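You operate a simulated robot arm through the tools that you are given. There is no shell and no other tool.

The job below is to be done with a simulated robot arm. You get a single attempt, and the scene is never put back.

## Task
Gauge film sample R 306: 40 to 60 microns goes in the pass tray, anything else in scrap.
Fine: leave the gauge switch on UP and its tray out.

It is judged by the outcome, as a careful person would: the job done as asked, and still so three seconds after it is handed in. It fails if anything else is knocked over, pushed out of place, dropped, spilled or broken.

## Robot
A 7-joint arm with a two-finger parallel gripper, fixed in place. Base frame: the origin is at the foot of the arm, x ahead of it, y to its left, z up; the work surface is at about z = 760. Readings come in mm, degrees, newtons and seconds.
With the tool pointing down near the work surface it reaches from about 340 to 860 mm from the base axis. Its first joint turns from -166.0 to 166.0 degrees. Payload 3.43 kg.
Tool frame: the origin (TCP) lies between the finger pads and is the grasp point; the fingertips stand 34 mm ahead of it; z points along the fingers, y is the line along which they close. The gripper opens to 128 mm. The fingers are 24 mm wide and 12 mm thick; the gripper's body (48 by 130 mm) begins 96 mm behind the TCP.
Orientation is told as [roll, pitch, yaw] about the base's x, y, z axes, in that order, counted from this pose: with the fingers straight down and closing along the base's y, the tool's x points along the base's -x, its y along +y and its z along -z.

## Interface
- The arm moves only by the tool jog_arm. Its argument "commands" is one flat list of numbers, 7 for each row, row after row: the turn, a rotation vector about the tool's x, y, z in degrees, then the shift along the tool's x, y, z in mm, then the gripper command, from -1 (shut) to 1 (fully open), values between in proportion. In form: [rx, ry, rz, tx, ty, tz, claw, rx, ry, rz, tx, ty, tz, claw, ...]. A call has 1 to 20 rows; each row shifts and turns the commanded pose from where the row before left it, along the tool's axes as they then stand. Rows are played at 5 a second. More than 50 mm and 8.6 degrees between two rows, or a gripper value outside its range, and nothing of the call is played. Where a pose cannot be reached the arm comes as near as it can. A force on the tool above 40 N (or 10 N above the force at the start of the call, whichever is more), or a blocked arm, ends the call early, and 0.2 s more pass. Each finger travels about 153 mm/s and halts on what it meets, pressing with about 36 N; the grip force reading is that of the motor and also rises with nothing between the fingers. The clock runs only during rows and for 0.2 s after the last one: add rows that do not move to give the fingers time. The reply holds the time, the measured pose of the TCP, the force on the tool along the base axes, the opening and the grip force, in the units named above and with some noise, with the torque about the TCP (base axes, N m) and any sound that the robot's microphone picked up, and new pictures: "show" is both (left out), scene, wrist or none.
- Cameras (640 x 400 px; columns grow to the right, rows downward): "scene" is fixed at [48.8, 498.7, 1310.8]; the picture's right is [-0.94, -0.34, 0.00], its down [-0.13, 0.36, -0.92] and it looks along [0.32, -0.87, -0.38] (base axes); focal length 324 px, centre (320, 200). "wrist" rides on the gripper at [76, -11, -160] in the tool frame; the picture's right is [0.15, 0.99, 0.00], its down [-0.88, 0.13, -0.46] and it looks along [-0.45, 0.07, 0.89] (tool axes); focal length 234 px, centre (320, 200). There is no depth. A picture from a camera that has moved, and an enlarged one, comes with that camera's place and axes in the base frame and with its lens.
- zoom(camera, box): a new picture of the part [left, top, right, bottom] of that camera's present view, enlarged. It takes no simulated time.
- hand_in(): hands the job in; it is judged then, once.

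Nothing tells you positions but the pictures and the camera data. Unless the task says otherwise, let go and move clear before handing in.

The tools are called after "Request:" by a JSON object that holds its "fn" and its "kwargs". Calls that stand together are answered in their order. jog_arm: Moves the arm, as the interface text tells. Its arguments: {"type":"object","properties":{"commands":{"type":"array"},"show":{"type":"string","enum":["both","scene","wrist","none"]}},"required":["commands"]} The other tools are called the same way: zoom (camera, box) takes an enlarged picture of a part of a camera's view; hand_in () hands the job in.

At the start:

```text
t: 0.0
position: [577.3, -512.2, 1146.9]
ee_rot: [0.0, 0.0, 0.0]
force: [-0.2, 0.3, 0.5]
moment: [-0.02, -0.02, 0.01]
gripper_width: 128.0
grasp_force: 0.1
```

scene: 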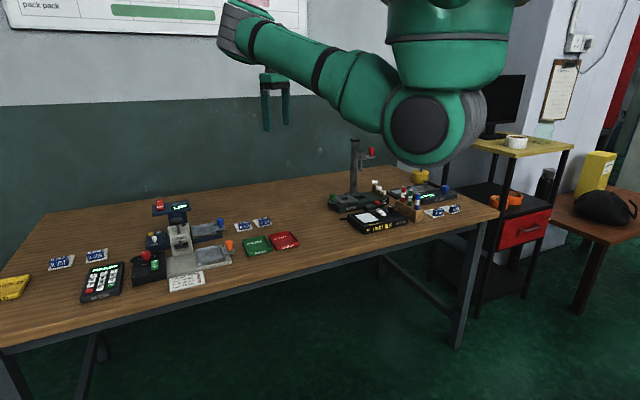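
wrist: 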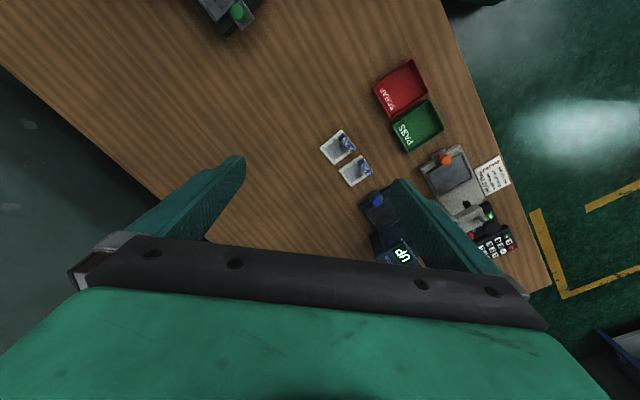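

I see a table with a gauge device (display, tray, switch), sample cards, and green PASS and red SCRAP trays. I'll zoom in on both views before moving.

Request:
{"fn": "zoom", "kwargs": {"camera": "scene", "box": [70, 190, 310, 310]}}

Request:
{"fn": "zoom", "kwargs": {"camera": "scene", "box": [130, 190, 240, 300]}}

Request:
{"fn": "zoom", "kwargs": {"camera": "scene", "box": [0, 230, 130, 310]}}

Request:
{"fn": "zoom", "kwargs": {"camera": "scene", "box": [220, 205, 310, 260]}}

Request:
{"fn": "zoom", "kwargs": {"camera": "scene", "box": [320, 130, 480, 240]}}

Request:
{"fn": "zoom", "kwargs": {"camera": "wrist", "box": [300, 50, 560, 280]}}

Request:
{"fn": "zoom", "kwargs": {"camera": "wrist", "box": [310, 120, 390, 190]}}

Request:
{"fn": "zoom", "kwargs": {"camera": "wrist", "box": [420, 140, 530, 270]}}

```text
2.67 times, centred on (190, 250) of scene
camera zoom: at [48.8, 498.7, 1310.8], right [-0.94, -0.34, 0.0], down [-0.13, 0.36, -0.92], along [0.32, -0.87, -0.38], focal length 863 px, centre (667, 67)
```

zoom: 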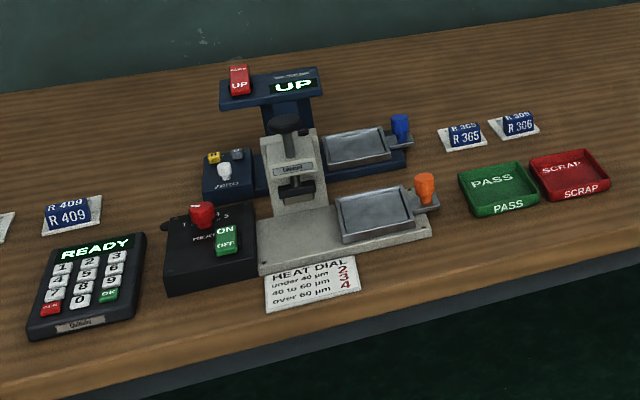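

```text
3.64 times, centred on (185, 245) of scene
camera zoom: at [48.8, 498.7, 1310.8], right [-0.94, -0.34, 0.0], down [-0.13, 0.36, -0.92], along [0.32, -0.87, -0.38], focal length 1176 px, centre (811, 36)
```

zoom: 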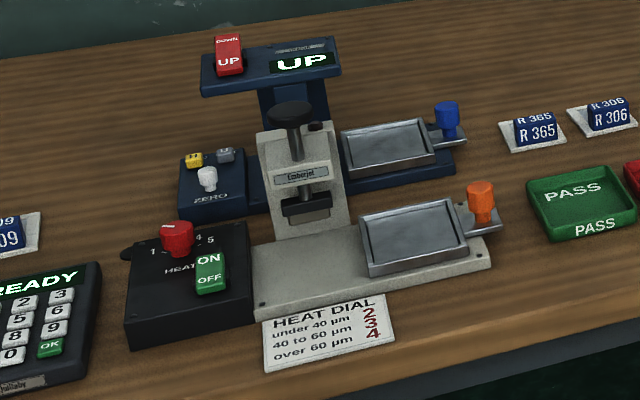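

```text
4.92 times, centred on (65, 270) of scene
camera zoom: at [48.8, 498.7, 1310.8], right [-0.94, -0.34, 0.0], down [-0.13, 0.36, -0.92], along [0.32, -0.87, -0.38], focal length 1593 px, centre (1575, -145)
```

zoom: 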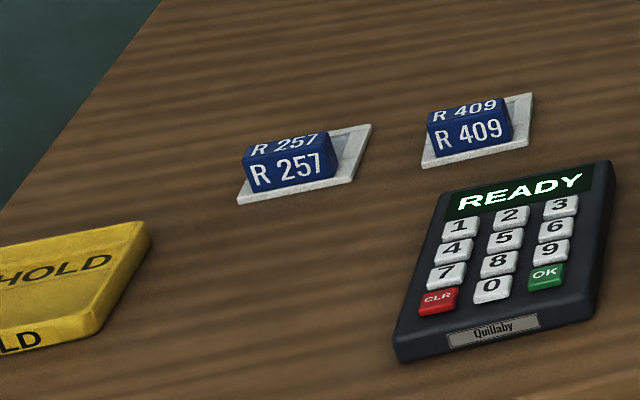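

```text
7.11 times, centred on (265, 232) of scene
camera zoom: at [48.8, 498.7, 1310.8], right [-0.94, -0.34, 0.0], down [-0.13, 0.36, -0.92], along [0.32, -0.87, -0.38], focal length 2300 px, centre (711, -31)
```

zoom: 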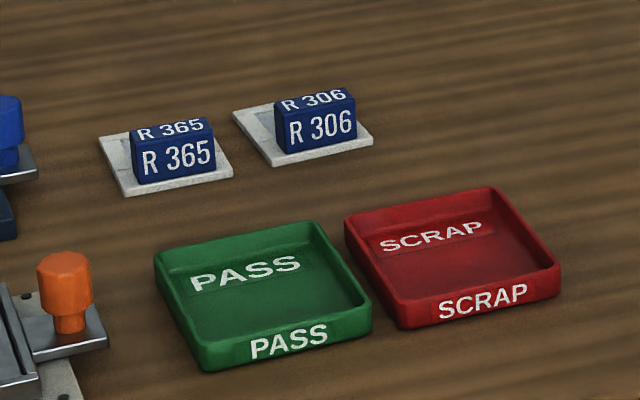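

```text
3.64 times, centred on (400, 185) of scene
camera zoom: at [48.8, 498.7, 1310.8], right [-0.94, -0.34, 0.0], down [-0.13, 0.36, -0.92], along [0.32, -0.87, -0.38], focal length 1176 px, centre (29, 254)
```

zoom: 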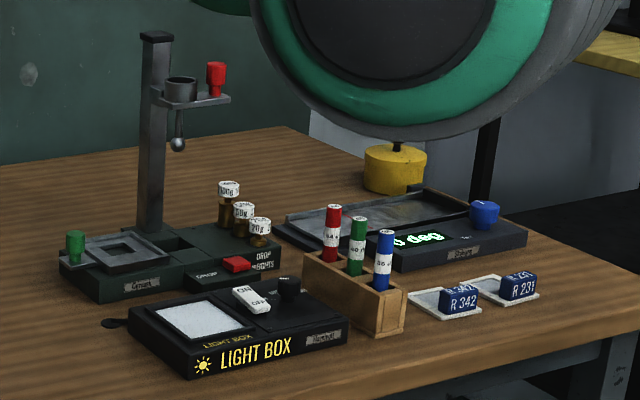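

```text
1.74 times, centred on (430, 165) of wrist
camera zoom: at [501.1, -524.3, 1305.7], right [-0.15, 0.99, 0.0], down [0.88, 0.13, 0.46], along [0.45, 0.07, -0.89], focal length 407 px, centre (129, 261)
```

zoom: 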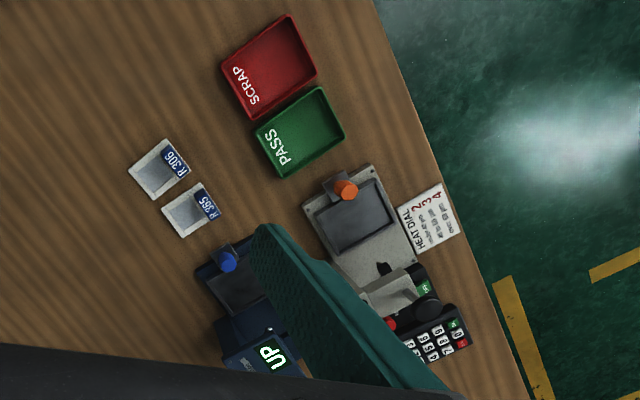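

```text
5.71 times, centred on (350, 155) of wrist
camera zoom: at [501.1, -524.3, 1305.7], right [-0.15, 0.99, 0.0], down [0.88, 0.13, 0.46], along [0.45, 0.07, -0.89], focal length 1338 px, centre (149, 457)
```

zoom: 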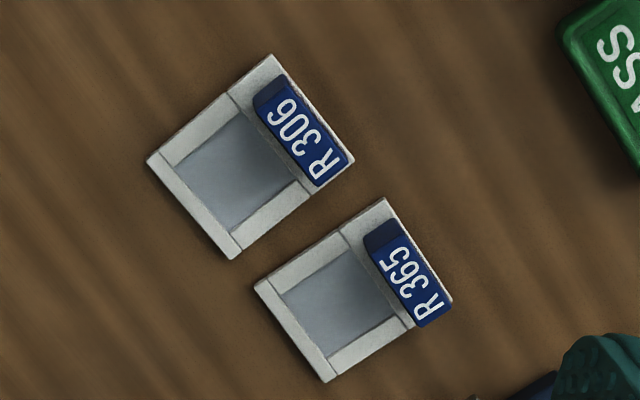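

```text
3.08 times, centred on (475, 205) of wrist
camera zoom: at [501.1, -524.3, 1305.7], right [-0.15, 0.99, 0.0], down [0.88, 0.13, 0.46], along [0.45, 0.07, -0.89], focal length 720 px, centre (-157, 185)
```

zoom: 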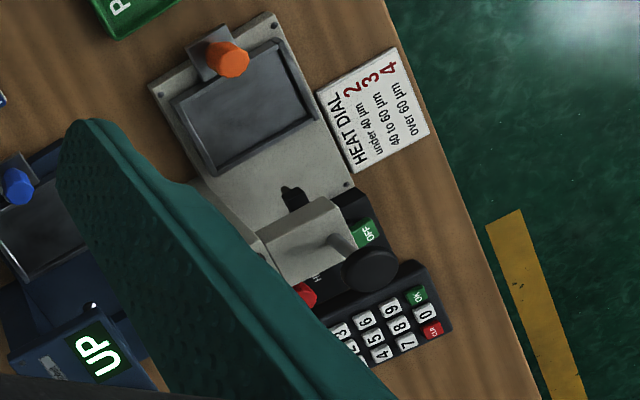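

The blue gauge (display "UP", red UP/DOWN switch, blue-knobbed tray already out) is near (740–900, -350 to -260). Sample R 306 is near (630, -460), its blue tab serving as a handle. I'll move the wrist camera closer to read the controls.

Request:
{"fn": "jog_arm", "kwargs": {"commands": [0, 0, 0, -16, 22, 29, 1, 0, 0, 0, -16, 22, 29, 1, 0, 0, 0, -16, 22, 29, 1, 0, 0, 0, -16, 22, 29, 1, 0, 0, 0, -16, 22, 29, 1, 0, 0, 0, 0, 0, 0, 1], "show": "both"}}

```text
t: 1.4
position: [656.7, -404.1, 1001.3]
ee_rot: [0.0, 0.0, 0.0]
force: [0.3, 0.7, -0.2]
moment: [-0.01, 0.0, -0.01]
gripper_width: 128.2
grasp_force: 0.2
camera wrist: at [579.8, -415.9, 1160.4], right [-0.15, 0.99, 0.0], down [0.88, 0.13, 0.46], along [0.45, 0.07, -0.89], focal length 234 px, centre (320, 200)
```

scene: 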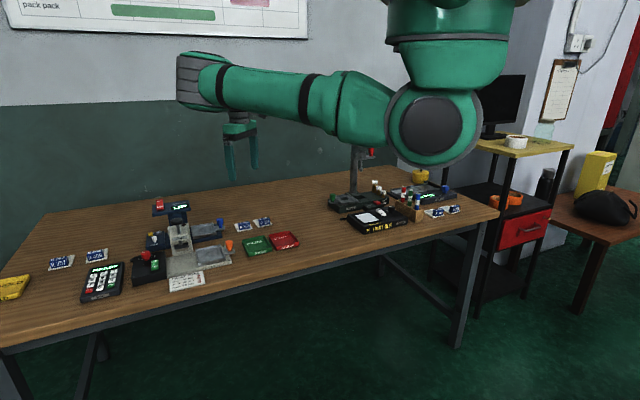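
wrist: 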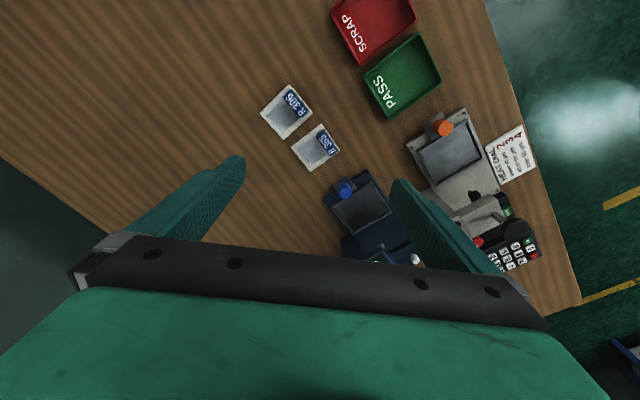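

The tray and both samples are now clearer, but the fingers hide the display head. I'll zoom in on the tray and sample for measurements.

Request:
{"fn": "zoom", "kwargs": {"camera": "wrist", "box": [310, 160, 430, 270]}}

Request:
{"fn": "zoom", "kwargs": {"camera": "wrist", "box": [250, 70, 350, 180]}}

Request:
{"fn": "zoom", "kwargs": {"camera": "scene", "box": [140, 190, 230, 255]}}

```text
3.64 times, centred on (370, 215) of wrist
camera zoom: at [579.8, -415.9, 1160.4], right [-0.15, 0.99, 0.0], down [0.88, 0.13, 0.46], along [0.45, 0.07, -0.89], focal length 852 px, centre (138, 146)
```

zoom: 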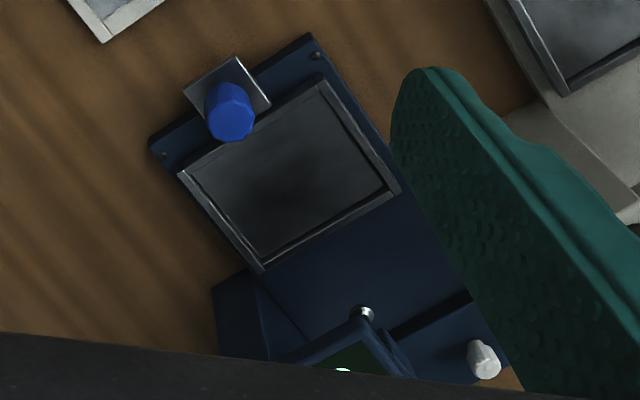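

```text
3.64 times, centred on (300, 125) of wrist
camera zoom: at [579.8, -415.9, 1160.4], right [-0.15, 0.99, 0.0], down [0.88, 0.13, 0.46], along [0.45, 0.07, -0.89], focal length 852 px, centre (393, 473)
```

zoom: 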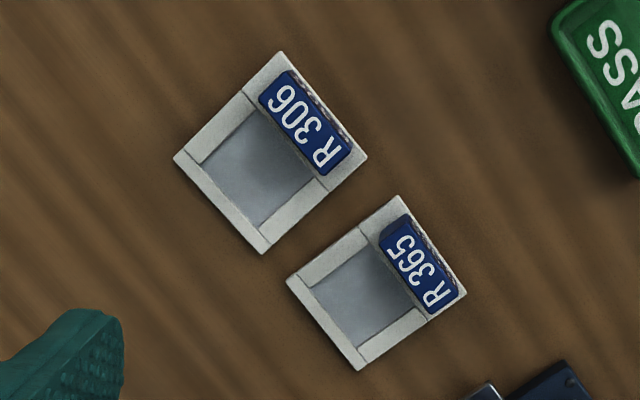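

```text
6.15 times, centred on (185, 222) of scene
camera zoom: at [48.8, 498.7, 1310.8], right [-0.94, -0.34, 0.0], down [-0.13, 0.36, -0.92], along [0.32, -0.87, -0.38], focal length 1991 px, centre (1151, 62)
```

zoom: 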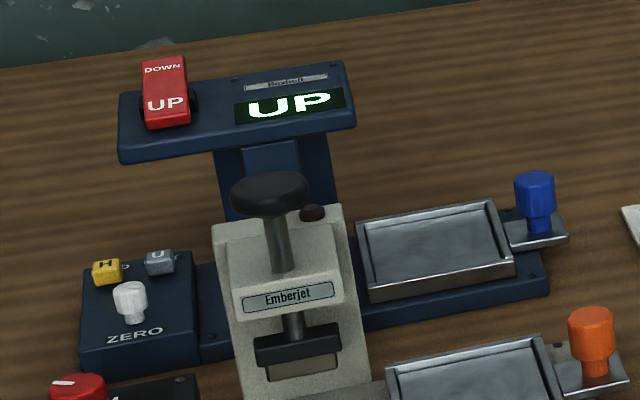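

The gauge tray is about 77×84 mm, centred near (778, -307) and turned about 45°; the sample frame is about 55×65 mm and fits. I'll turn the tool to line up with the gauge and look at its head and the ZERO knob.

Request:
{"fn": "jog_arm", "kwargs": {"commands": [0, 0, 0, -35, 0, 0, 1, 0, 0, 0, -35, 0, 0, 1, 0, 0, -7.5, 0, 0, 0, 1, 0, 0, -7.5, 0, 0, 0, 1, 0, 0, -7.5, 0, 0, 0, 1, 0, 0, -7.5, 0, 0, 0, 1, 0, 0, -7.5, 0, 0, 0, 1, 0, 0, -7.5, 0, 0, 0, 1, 0, 0, 0, 0, 0, 0, 1, 0, 0, 0, 0, 0, 0, 1], "show": "both"}}

```text
t: 3.6
position: [728.2, -401.2, 999.3]
ee_rot: [0.0, 0.0, 45.1]
force: [-1.0, 0.0, 0.1]
moment: [-0.01, 0.0, -0.01]
gripper_width: 127.9
grasp_force: 0.1
camera wrist: at [681.6, -463.5, 1159.8], right [-0.8, 0.59, 0.0], down [0.53, 0.72, 0.46], along [0.27, 0.37, -0.89], focal length 234 px, centre (320, 200)
```

scene: 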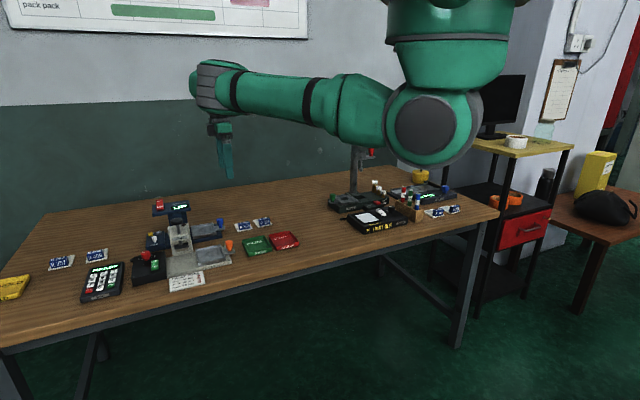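
wrist: 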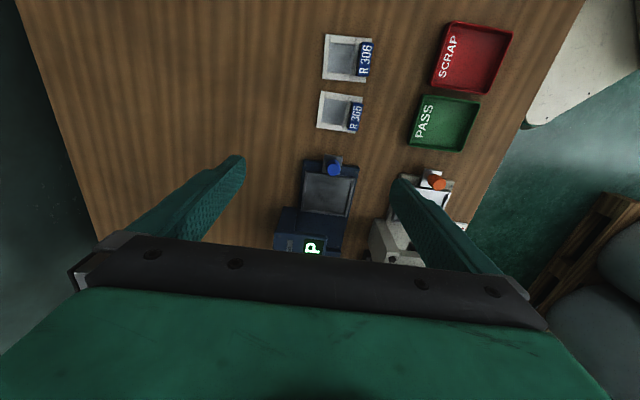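

The camera sees what lies behind the gripper, so I'll slide the hand further along the gauge to bring the head and controls into view.

Request:
{"fn": "jog_arm", "kwargs": {"commands": [0, 0, 0, -30, 0, 0, 1, 0, 0, 0, -30, 0, 0, 1, 0, 0, 0, -30, 0, 0, 1, 0, 0, 0, 0, 0, 0, 1, 0, 0, 0, 0, 0, 0, 1], "show": "wrist"}}

```text
t: 4.8
position: [790.5, -337.4, 1003.1]
ee_rot: [0.0, -0.1, 45.1]
force: [-0.9, -1.0, 0.0]
moment: [0.02, -0.02, -0.02]
gripper_width: 128.1
grasp_force: 0.1
camera wrist: at [745.2, -398.8, 1162.2], right [-0.8, 0.6, 0.0], down [0.53, 0.72, 0.46], along [0.27, 0.37, -0.89], focal length 234 px, centre (320, 200)
```

wrist: 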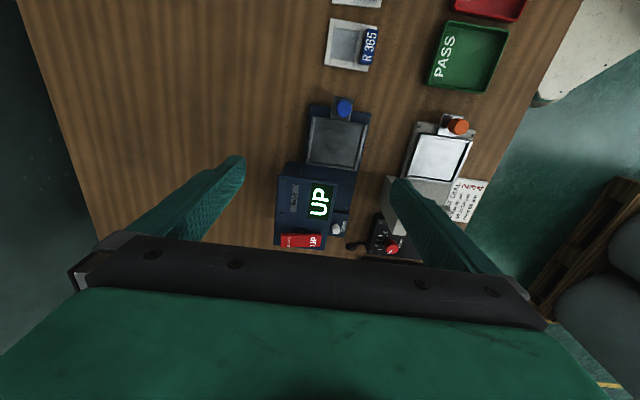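

Request:
{"fn": "zoom", "kwargs": {"camera": "wrist", "box": [260, 160, 360, 250]}}

Request:
{"fn": "zoom", "kwargs": {"camera": "wrist", "box": [290, 90, 380, 180]}}

Request:
{"fn": "jog_arm", "kwargs": {"commands": [0, 0, 0, -30, 0, 0, 1, 0, 0, 0, -30, 0, 0, 1, 0, 0, 0, 0, 0, 0, 1, 0, 0, 0, 0, 0, 0, 1], "show": "wrist"}}

```text
4.44 times, centred on (310, 205) of wrist
camera zoom: at [745.2, -398.8, 1162.2], right [-0.8, 0.6, 0.0], down [0.53, 0.72, 0.46], along [0.27, 0.37, -0.89], focal length 1041 px, centre (364, 178)
```

zoom: 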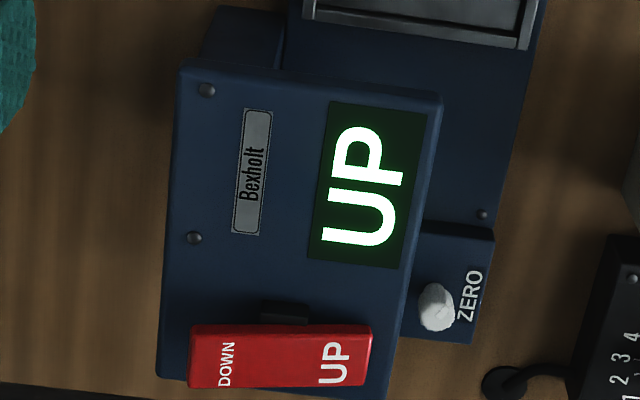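

```text
4.44 times, centred on (335, 135) of wrist
camera zoom: at [745.2, -398.8, 1162.2], right [-0.8, 0.6, 0.0], down [0.53, 0.72, 0.46], along [0.27, 0.37, -0.89], focal length 1041 px, centre (253, 489)
```

zoom: 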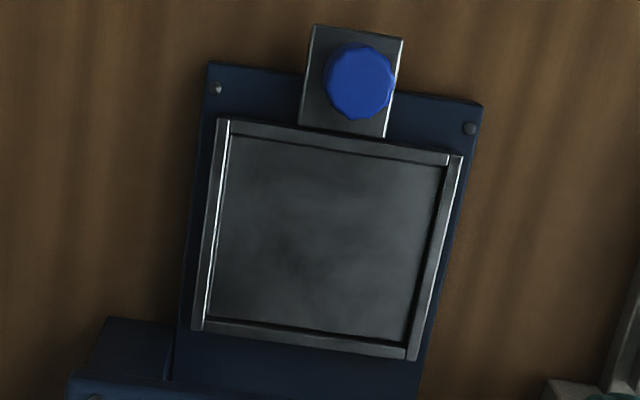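

```text
t: 5.8
position: [829.1, -294.4, 1004.1]
ee_rot: [0.1, 0.0, 45.1]
force: [-0.4, 0.2, 0.0]
moment: [0.02, -0.01, -0.01]
gripper_width: 128.1
grasp_force: 0.2
out of reach, approached as far as the arm can: row 2
camera wrist: at [783.4, -356.6, 1164.2], right [-0.8, 0.6, 0.0], down [0.53, 0.71, 0.46], along [0.27, 0.37, -0.89], focal length 234 px, centre (320, 200)
```

wrist: 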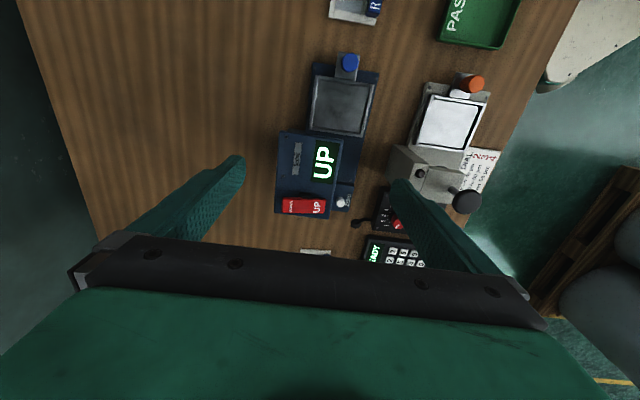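

Request:
{"fn": "zoom", "kwargs": {"camera": "wrist", "box": [260, 120, 370, 230]}}

Request:
{"fn": "zoom", "kwargs": {"camera": "wrist", "box": [270, 180, 360, 225]}}

Request:
{"fn": "zoom", "kwargs": {"camera": "scene", "box": [145, 225, 195, 260]}}

Request:
{"fn": "zoom", "kwargs": {"camera": "scene", "box": [145, 195, 195, 230]}}

```text
3.64 times, centred on (315, 175) of wrist
camera zoom: at [783.4, -356.6, 1164.2], right [-0.8, 0.6, 0.0], down [0.53, 0.71, 0.46], along [0.27, 0.37, -0.89], focal length 852 px, centre (338, 291)
```

zoom: 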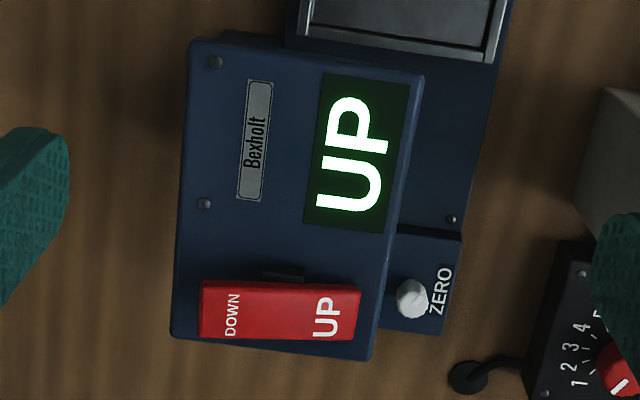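

```text
7.11 times, centred on (315, 202) of wrist
camera zoom: at [783.4, -356.6, 1164.2], right [-0.8, 0.6, 0.0], down [0.53, 0.71, 0.46], along [0.27, 0.37, -0.89], focal length 1665 px, centre (356, 182)
```

zoom: 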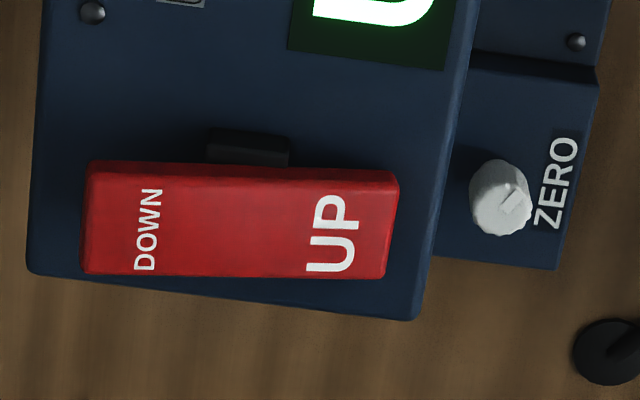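

```text
11.43 times, centred on (170, 242) of scene
camera zoom: at [48.8, 498.7, 1310.8], right [-0.94, -0.34, 0.0], down [-0.13, 0.36, -0.92], along [0.32, -0.87, -0.38], focal length 3697 px, centre (2034, -286)
```

zoom: 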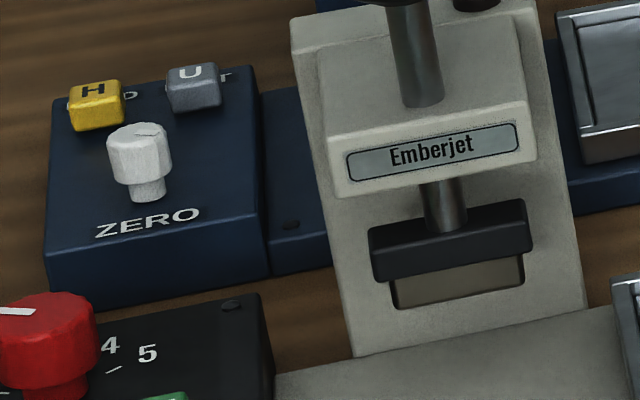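

```text
11.43 times, centred on (170, 212) of scene
camera zoom: at [48.8, 498.7, 1310.8], right [-0.94, -0.34, 0.0], down [-0.13, 0.36, -0.92], along [0.32, -0.87, -0.38], focal length 3697 px, centre (2034, 57)
```

zoom: 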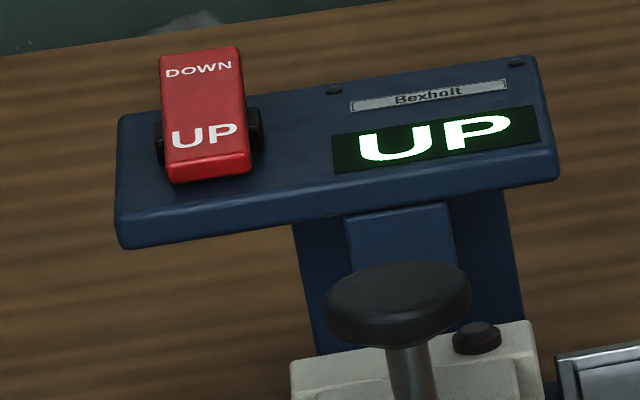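

The controls are clear: a red rocker (DOWN end near (902, -260, 892), UP end near (877, -234)), a ZERO knob, and H and U buttons. I'll check the gauge's zero with the tray empty first, so I'm moving over the blue tray knob at about (739, -348, 810).

Request:
{"fn": "jog_arm", "kwargs": {"commands": [0, 0, 0, 34, 9, 0, -0.2, 0, 0, 0, 34, 9, 0, -0.2, 0, 0, 0, 34, 8, 0, -0.2, 0, 0, 0, 0, 0, 40, -0.2, 0, 0, 0, 0, 0, 40, -0.2, 0, 0, 0, 0, 0, 40, -0.2, 0, 0, 0, 0, 0, 20, -0.2, 0, 0, 0, 0, 0, 0, -0.2], "show": "both"}}

```text
t: 7.6
position: [739.3, -350.9, 861.0]
ee_rot: [0.0, 0.0, 44.9]
force: [0.1, 0.9, -0.7]
moment: [0.03, -0.02, 0.02]
gripper_width: 51.3
grasp_force: 0.1
camera wrist: at [693.1, -413.2, 1020.8], right [-0.8, 0.6, 0.0], down [0.53, 0.72, 0.46], along [0.27, 0.37, -0.89], focal length 234 px, centre (320, 200)
```

scene: 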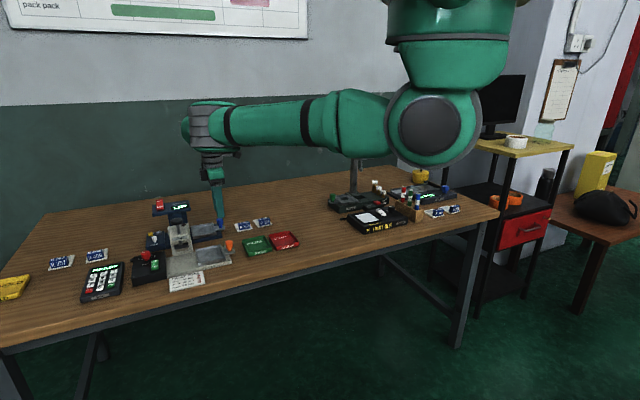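
wrist: 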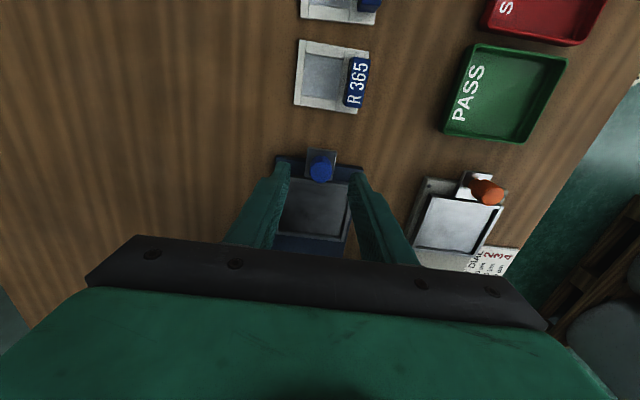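

The knob is centred between the fingers. I'll lower, grip it, and look.

Request:
{"fn": "jog_arm", "kwargs": {"commands": [0, 0, 0, -1, 2, 17, -0.2, 0, 0, 0, 0, 0, 17, -0.2, 0, 0, 0, 0, 0, 0, -0.2], "show": "wrist"}}

Request:
{"fn": "zoom", "kwargs": {"camera": "wrist", "box": [260, 100, 380, 260]}}

Request:
{"fn": "zoom", "kwargs": {"camera": "scene", "box": [180, 180, 250, 250]}}

```text
t: 8.4
position: [739.3, -347.5, 828.0]
ee_rot: [0.0, 0.2, 45.1]
force: [-1.4, 0.2, 0.2]
moment: [0.04, 0.0, -0.01]
gripper_width: 51.3
grasp_force: 0.1
camera wrist: at [693.4, -410.0, 987.5], right [-0.8, 0.6, 0.0], down [0.53, 0.72, 0.46], along [0.27, 0.37, -0.89], focal length 234 px, centre (320, 200)
```

wrist: 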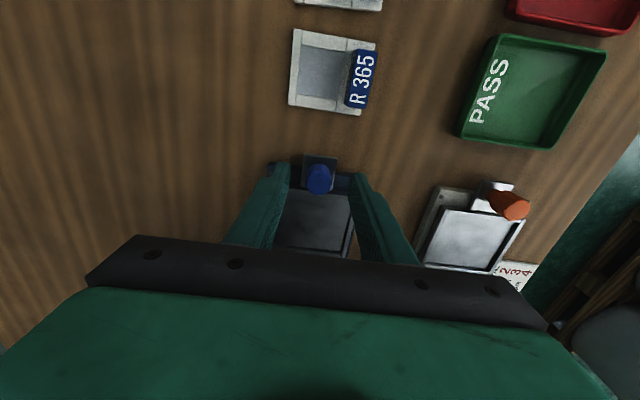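

```text
2.50 times, centred on (320, 180) of wrist
camera zoom: at [693.4, -410.0, 987.5], right [-0.8, 0.6, 0.0], down [0.53, 0.72, 0.46], along [0.27, 0.37, -0.89], focal length 585 px, centre (320, 250)
```

zoom: 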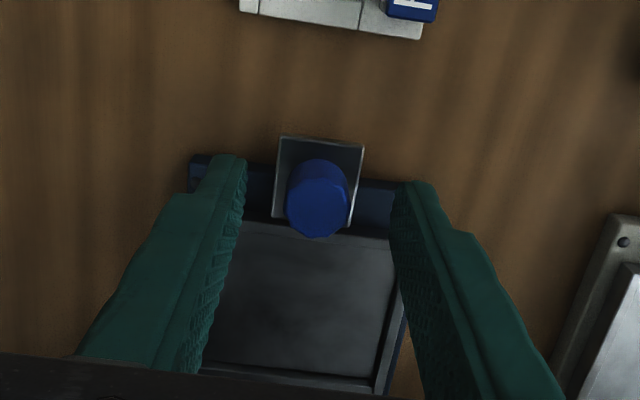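

```text
5.71 times, centred on (215, 215) of scene
camera zoom: at [48.8, 498.7, 1310.8], right [-0.94, -0.34, 0.0], down [-0.13, 0.36, -0.92], along [0.32, -0.87, -0.38], focal length 1849 px, centre (920, 114)
```

zoom: 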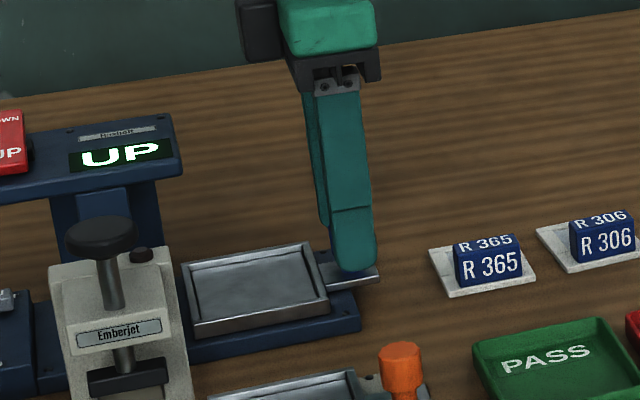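

The fingers straddle the knob, with the tips just above its plate. Closing on it now.

Request:
{"fn": "jog_arm", "kwargs": {"commands": [0, 0, 0, 0, 0, 0, -1, 0, 0, 0, 0, 0, 0, -1, 0, 0, 0, 0, 0, 0, -1], "show": "wrist"}}

Request:
{"fn": "zoom", "kwargs": {"camera": "wrist", "box": [260, 100, 380, 260]}}

Request:
{"fn": "zoom", "kwargs": {"camera": "scene", "box": [140, 180, 250, 250]}}

```text
t: 9.2
position: [740.4, -348.9, 829.6]
ee_rot: [-0.1, -0.1, 45.0]
force: [14.1, -9.7, -5.2]
moment: [-0.34, -0.51, -0.02]
gripper_width: 20.7
grasp_force: 44.9
camera wrist: at [693.9, -410.6, 987.6], right [-0.8, 0.6, 0.0], down [0.53, 0.72, 0.46], along [0.27, 0.37, -0.89], focal length 234 px, centre (320, 200)
```

wrist: 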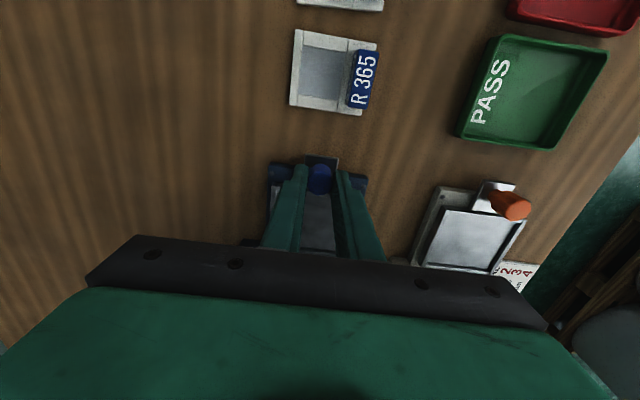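

```text
2.50 times, centred on (320, 180) of wrist
camera zoom: at [693.9, -410.6, 987.6], right [-0.8, 0.6, 0.0], down [0.53, 0.72, 0.46], along [0.27, 0.37, -0.89], focal length 585 px, centre (320, 250)
```

zoom: 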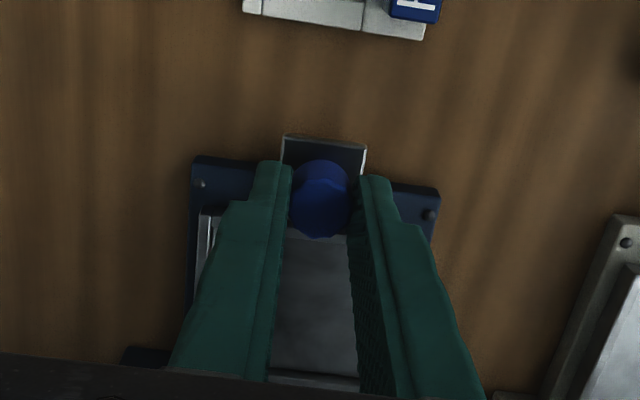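

```text
5.71 times, centred on (195, 215) of scene
camera zoom: at [48.8, 498.7, 1310.8], right [-0.94, -0.34, 0.0], down [-0.13, 0.36, -0.92], along [0.32, -0.87, -0.38], focal length 1849 px, centre (1034, 114)
```

zoom: 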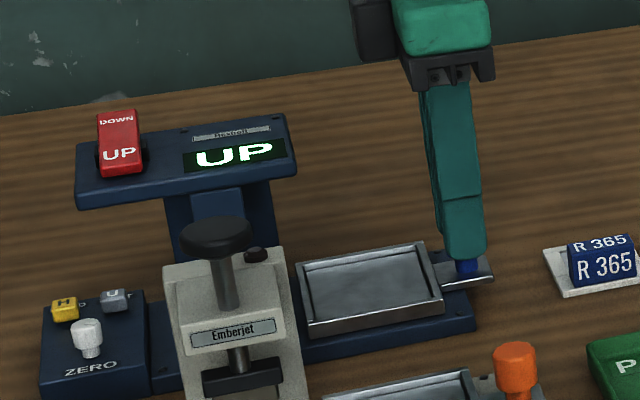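

The knob is gripped at 20.7 mm, with a small sideways load. I'll relieve that and slide the tray in gently.

Request:
{"fn": "jog_arm", "kwargs": {"commands": [0, 0, 0, 0, -2, 0, -1, 0, 0, 0, -6, 0, 0, -1, 0, 0, 0, -6, 0, 0, -1, 0, 0, 0, -6, 0, 0, -1, 0, 0, 0, -6, 0, 0, -1], "show": "scene"}}

Request:
{"fn": "zoom", "kwargs": {"camera": "scene", "box": [140, 180, 250, 250]}}

```text
t: 10.4
position: [756.6, -332.1, 828.7]
ee_rot: [0.0, 0.0, 45.1]
force: [3.2, -2.1, 19.0]
moment: [-0.44, 0.3, 0.25]
gripper_width: 21.1
grasp_force: 44.9
```

scene: 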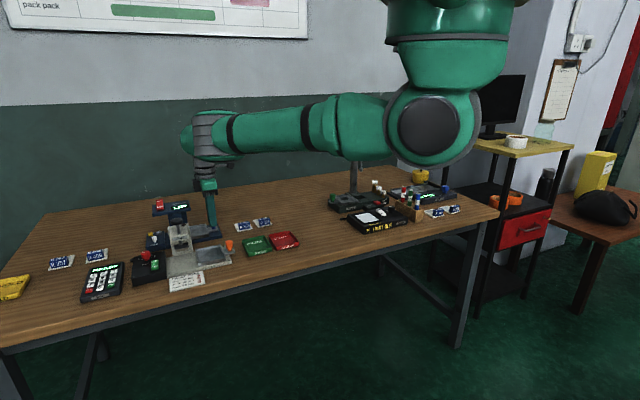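

```text
5.71 times, centred on (195, 215) of scene
camera zoom: at [48.8, 498.7, 1310.8], right [-0.94, -0.34, 0.0], down [-0.13, 0.36, -0.92], along [0.32, -0.87, -0.38], focal length 1849 px, centre (1034, 114)
```

zoom: 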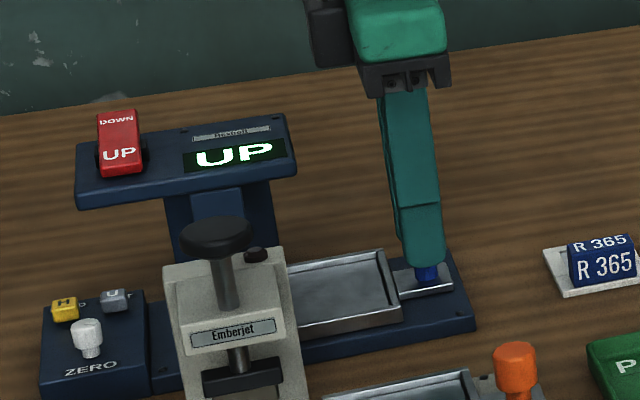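

The tray slides freely. I'll ease up 1 mm to relieve the vertical load and keep sliding it in.

Request:
{"fn": "jog_arm", "kwargs": {"commands": [0, 0, 0, 0, 0, -1, -1, 0, 0, 0, -6, 0, 0, -1, 0, 0, 0, -6, 0, 0, -1, 0, 0, 0, -6, 0, 0, -1, 0, 0, 0, -6, 0, 0, -1, 0, 0, 0, 0, 0, 0, -1], "show": "scene"}}

Request:
{"fn": "zoom", "kwargs": {"camera": "scene", "box": [140, 180, 250, 250]}}

```text
t: 11.8
position: [774.3, -314.4, 828.5]
ee_rot: [0.0, -0.1, 45.0]
force: [12.5, -13.2, 2.8]
moment: [-0.38, -0.53, -0.02]
gripper_width: 20.7
grasp_force: 45.0
```

scene: 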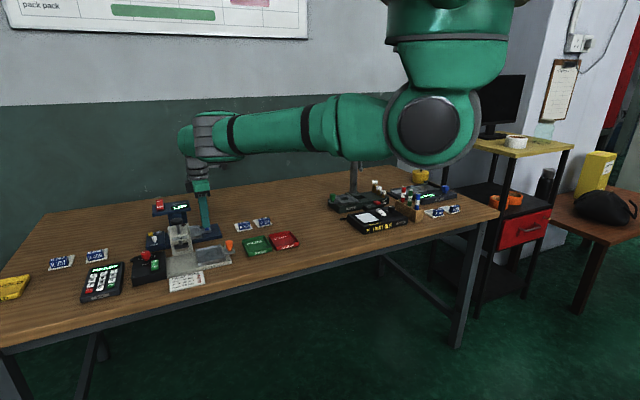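

```text
5.71 times, centred on (195, 215) of scene
camera zoom: at [48.8, 498.7, 1310.8], right [-0.94, -0.34, 0.0], down [-0.13, 0.36, -0.92], along [0.32, -0.87, -0.38], focal length 1849 px, centre (1034, 114)
```

zoom: 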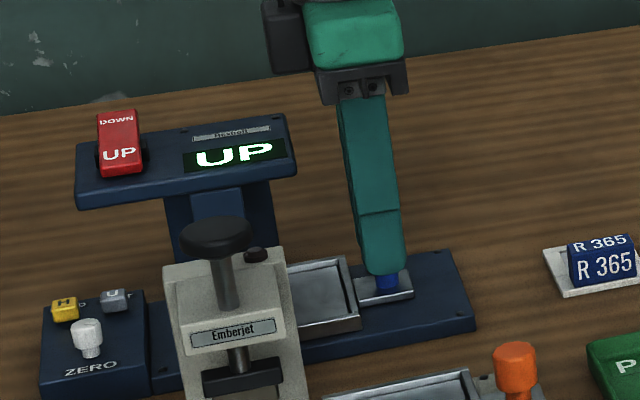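

Continuing to slide the tray in, watching for the stop.

Request:
{"fn": "jog_arm", "kwargs": {"commands": [0, 0, 0, -5, -0.5, 0, -1, 0, 0, 0, -5, 0, 0, -1, 0, 0, 0, -5, 0, 0, -1, 0, 0, 0, -5, 0, 0, -1, 0, 0, 0, 0, 0, 0, -1], "show": "scene"}}

Request:
{"fn": "zoom", "kwargs": {"camera": "scene", "box": [140, 180, 250, 250]}}

```text
t: 13.0
position: [788.2, -300.2, 828.4]
ee_rot: [0.2, 0.0, 45.0]
force: [7.8, -8.1, 2.7]
moment: [-0.37, -0.19, -0.08]
gripper_width: 20.8
grasp_force: 44.9
```

scene: 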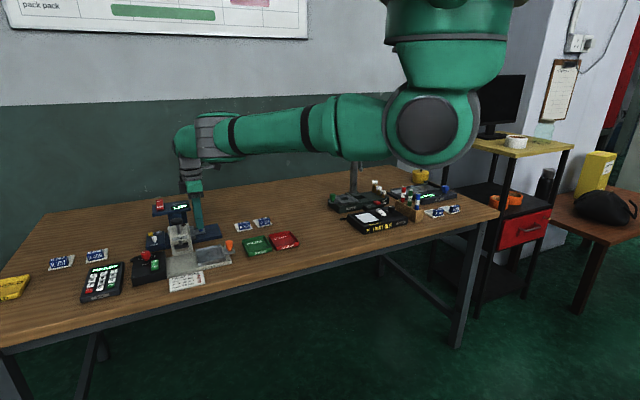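

```text
5.71 times, centred on (195, 215) of scene
camera zoom: at [48.8, 498.7, 1310.8], right [-0.94, -0.34, 0.0], down [-0.13, 0.36, -0.92], along [0.32, -0.87, -0.38], focal length 1849 px, centre (1034, 114)
```

zoom: 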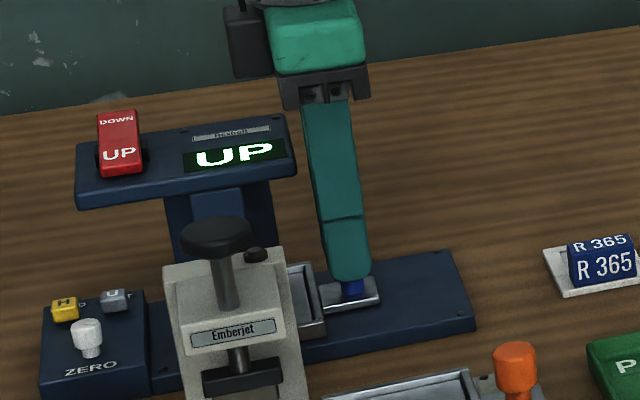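

The hand is nearing the gauge head with a few millimetres of travel left. I'll release, shift back 7 mm, and regrip so the fingers stay clear of the head.

Request:
{"fn": "jog_arm", "kwargs": {"commands": [0, 0, 0, 0, 0, 0, -0.4, 0, 0, 0, 0, 0, 0, -0.4, 0, 0, 0, 7, 0, 0, -0.4, 0, 0, 0, 0, 0, 0, -0.4], "show": "both"}}

Request:
{"fn": "zoom", "kwargs": {"camera": "wrist", "box": [260, 100, 380, 260]}}

Request:
{"fn": "zoom", "kwargs": {"camera": "scene", "box": [160, 180, 230, 250]}}

```text
t: 14.0
position: [783.3, -303.9, 828.2]
ee_rot: [0.0, 0.0, 45.0]
force: [0.1, 0.5, -0.1]
moment: [-0.01, 0.03, 0.01]
gripper_width: 38.4
grasp_force: 0.0
camera wrist: at [737.6, -366.0, 987.5], right [-0.8, 0.59, 0.0], down [0.53, 0.72, 0.46], along [0.27, 0.37, -0.89], focal length 234 px, centre (320, 200)
```

scene: 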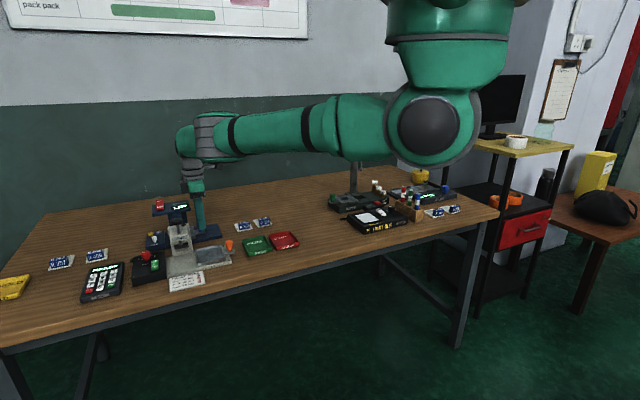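
wrist: 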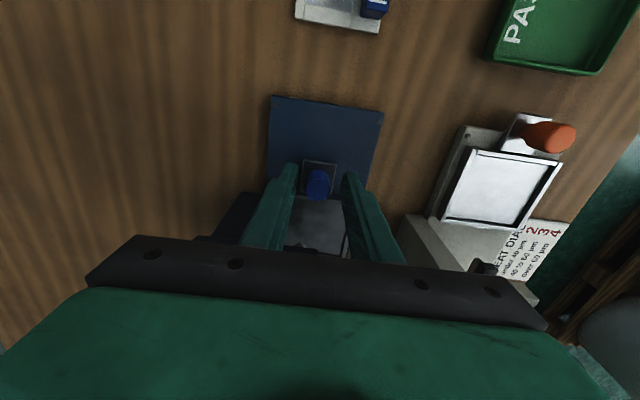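

```text
2.50 times, centred on (320, 180) of wrist
camera zoom: at [737.6, -366.0, 987.5], right [-0.8, 0.59, 0.0], down [0.53, 0.72, 0.46], along [0.27, 0.37, -0.89], focal length 585 px, centre (320, 250)
```

zoom: 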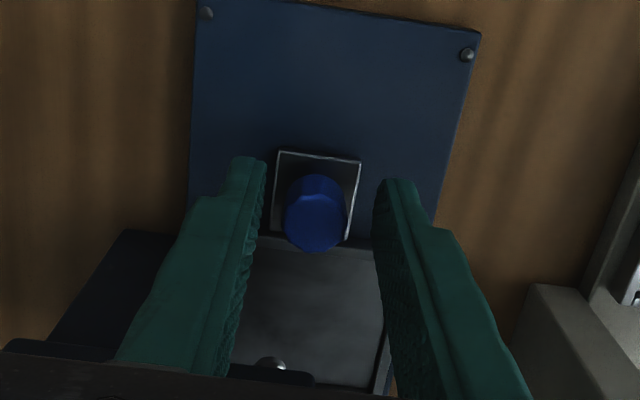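

```text
5.71 times, centred on (195, 215) of scene
camera zoom: at [48.8, 498.7, 1310.8], right [-0.94, -0.34, 0.0], down [-0.13, 0.36, -0.92], along [0.32, -0.87, -0.38], focal length 1849 px, centre (1034, 114)
```

zoom: 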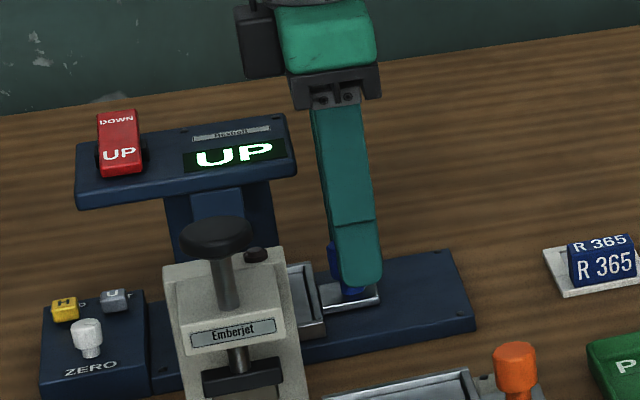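

Triangulating the foot tip gives about (836, -260, 809), so the tray needs only about 4–5 mm more. I'll regrip and push gently to the stop.

Request:
{"fn": "jog_arm", "kwargs": {"commands": [0, 0, 0, 0, -1, 0, -1, 0, 0, 0, 0, 0, 0, -1, 0, 0, 0, 0, 0, 0, -1, 0, 0, 0, -2, 0, 0, -1, 0, 0, 0, -2, 0, 0, -1, 0, 0, 0, -2, 0, 0, -1, 0, 0, 0, 0, 0, 0, -1], "show": "scene"}}

Request:
{"fn": "zoom", "kwargs": {"camera": "scene", "box": [160, 180, 230, 250]}}

```text
t: 15.6
position: [788.2, -300.8, 828.1]
ee_rot: [0.1, 0.0, 45.1]
force: [-9.7, 11.0, -2.4]
moment: [0.41, 0.31, 0.2]
gripper_width: 20.8
grasp_force: 45.2
```

scene: 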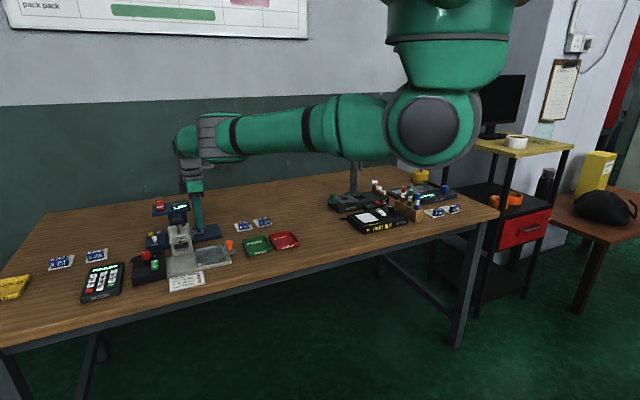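

```text
5.71 times, centred on (195, 215) of scene
camera zoom: at [48.8, 498.7, 1310.8], right [-0.94, -0.34, 0.0], down [-0.13, 0.36, -0.92], along [0.32, -0.87, -0.38], focal length 1849 px, centre (1034, 114)
```

zoom: 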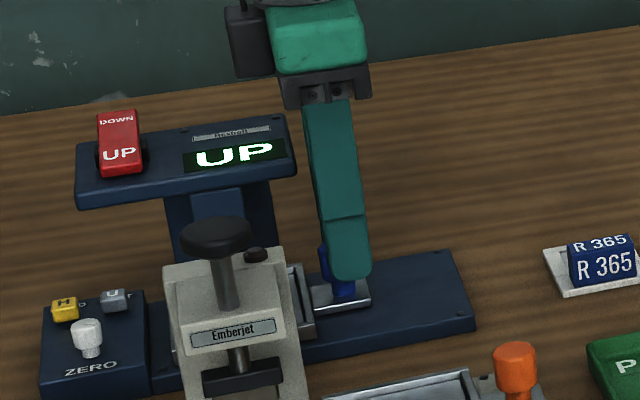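

No stop felt yet, so I'll push another few millimetres in small steps.

Request:
{"fn": "jog_arm", "kwargs": {"commands": [0, 0, 0, -1.5, 0.5, 0, -1, 0, 0, 0, -1.5, 0, 0, -1, 0, 0, 0, -1.5, 0, 0, -1, 0, 0, 0, 0, 0, 0, -1], "show": "wrist"}}

Request:
{"fn": "zoom", "kwargs": {"camera": "scene", "box": [160, 180, 230, 250]}}

Request:
{"fn": "zoom", "kwargs": {"camera": "wrist", "box": [260, 100, 380, 260]}}

```text
t: 16.6
position: [788.9, -299.0, 828.4]
ee_rot: [0.0, 0.1, 45.0]
force: [-7.2, -3.7, -9.9]
moment: [0.13, -0.06, -0.01]
gripper_width: 20.6
grasp_force: 45.1
camera wrist: at [743.5, -361.3, 987.9], right [-0.8, 0.6, 0.0], down [0.53, 0.72, 0.45], along [0.27, 0.36, -0.89], focal length 234 px, centre (320, 200)
```

wrist: 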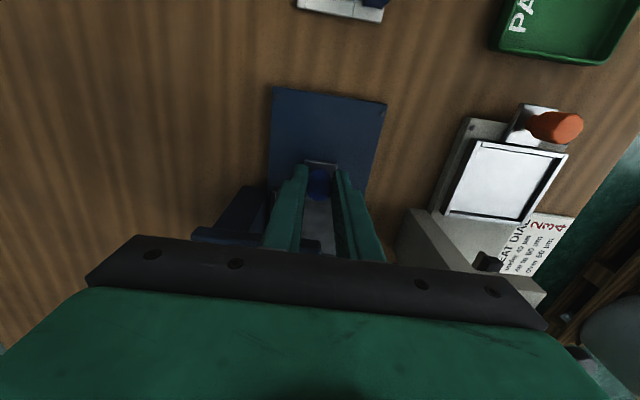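

```text
5.71 times, centred on (195, 215) of scene
camera zoom: at [48.8, 498.7, 1310.8], right [-0.94, -0.34, 0.0], down [-0.13, 0.36, -0.92], along [0.32, -0.87, -0.38], focal length 1849 px, centre (1034, 114)
```

zoom: 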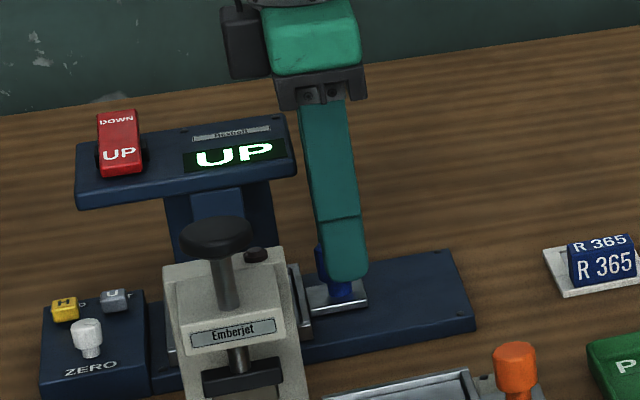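

```text
2.50 times, centred on (320, 180) of wrist
camera zoom: at [743.5, -361.3, 987.9], right [-0.8, 0.6, 0.0], down [0.53, 0.72, 0.45], along [0.27, 0.36, -0.89], focal length 585 px, centre (320, 250)
```

zoom: 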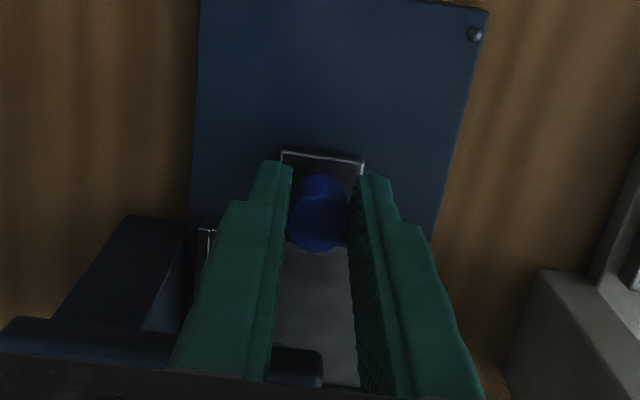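

The tray has reached its stop under the foot. I'll release the knob, rise clear, close the fingers, and turn and tilt the tool outward to reach the rocker.

Request:
{"fn": "jog_arm", "kwargs": {"commands": [0, 0, 0, 0, 0, 0, -0.4, 0, 0, 0, 0, 0, 0, -0.4, 0, 0, 0, 8, 0, 0, -0.4, 0, 0, 0, 0, 0, -30, -0.4, 0, 0, 0, 0, 0, -45, -0.4, 0, 0, 0, 0, 0, -45, -0.4, 0, 0, 0, 0, 0, -45, -0.4, 0, 0, 0, 0, 0, -15, -1, 0, 0, 7.5, 0, 0, 0, -1, 0, 0, 7.5, 0, 0, 0, -1, 0, 0, 7.5, 0, 0, 0, -1, 0, 0, 7.5, 0, 0, 0, -1, 0, 0, 7.5, 0, 0, 0, -1, 0, 0, 7.5, 0, 0, 0, -1, 0, -7.5, 0, 0, 0, 0, -1, 0, -7.5, 0, 0, 0, 0, -1, 0, -7.5, 0, 0, 0, 0, -1, 0, -7.5, 0, 0, 0, 0, -1, 0, 0, 0, 0, 0, 0, -1], "show": "both"}}

Request:
{"fn": "zoom", "kwargs": {"camera": "scene", "box": [140, 180, 250, 250]}}

```text
t: 20.6
position: [785.3, -303.8, 1009.7]
ee_rot: [0.0, -30.1, 0.0]
force: [0.9, -0.4, 0.2]
moment: [-0.01, 0.03, -0.01]
gripper_width: 0.0
grasp_force: 33.0
camera wrist: at [639.2, -315.1, 1108.4], right [-0.13, 0.99, -0.07], down [0.53, 0.13, 0.84], along [0.84, 0.07, -0.54], focal length 234 px, centre (320, 200)
```

scene: 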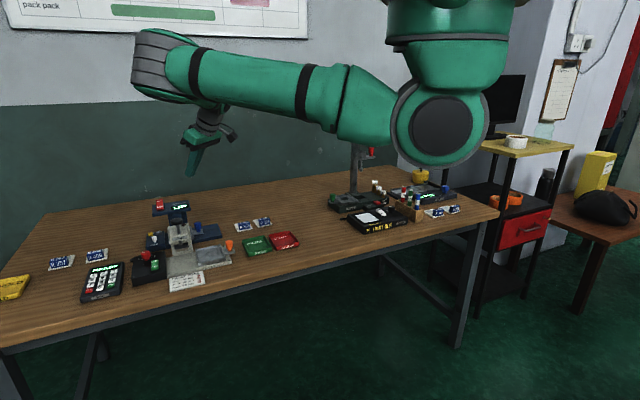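
wrist: 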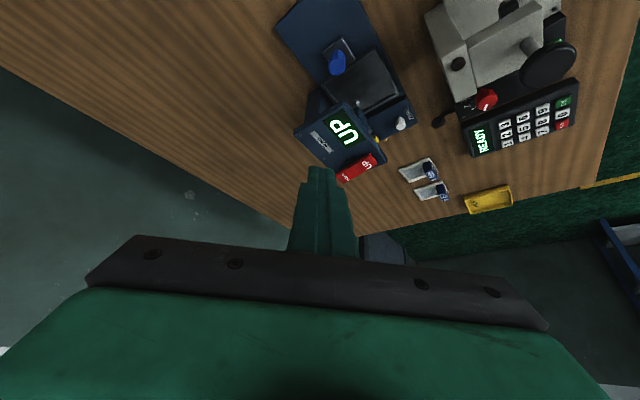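

```text
5.71 times, centred on (195, 215) of scene
camera zoom: at [48.8, 498.7, 1310.8], right [-0.94, -0.34, 0.0], down [-0.13, 0.36, -0.92], along [0.32, -0.87, -0.38], focal length 1849 px, centre (1034, 114)
```

zoom: 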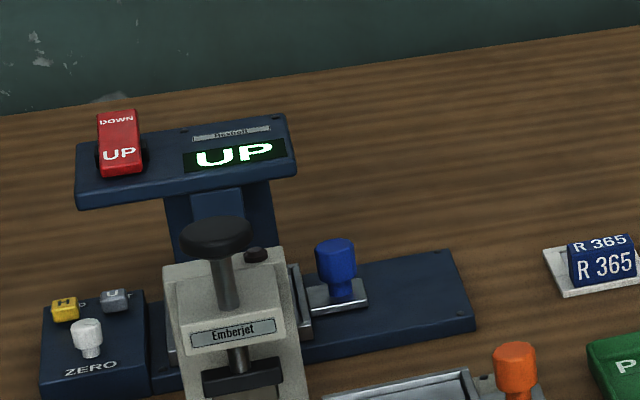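

The tray is in, and the tool is now tilted outward. I'll zoom in to locate the rocker, display and buttons precisely.

Request:
{"fn": "zoom", "kwargs": {"camera": "wrist", "box": [290, 90, 410, 200]}}

Request:
{"fn": "zoom", "kwargs": {"camera": "wrist", "box": [270, 0, 430, 120]}}

```text
3.64 times, centred on (350, 145) of wrist
camera zoom: at [639.2, -315.1, 1108.4], right [-0.13, 0.99, -0.07], down [0.53, 0.13, 0.84], along [0.84, 0.07, -0.54], focal length 852 px, centre (211, 400)
```

zoom: 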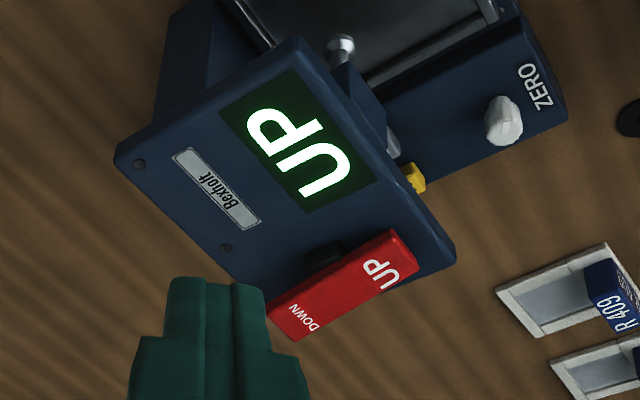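

```text
3.33 times, centred on (350, 60) of wrist
camera zoom: at [639.2, -315.1, 1108.4], right [-0.13, 0.99, -0.07], down [0.53, 0.13, 0.84], along [0.84, 0.07, -0.54], focal length 781 px, centre (220, 667)
```

zoom: 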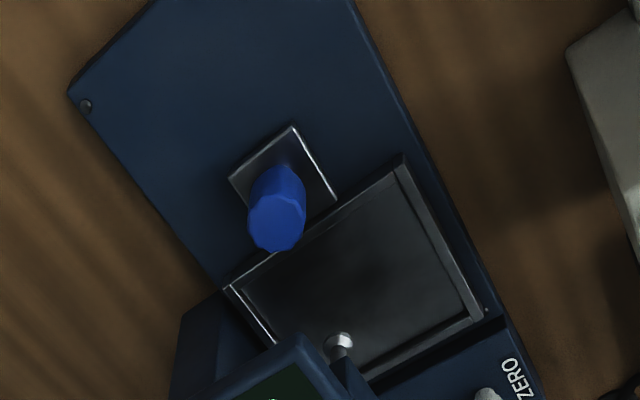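

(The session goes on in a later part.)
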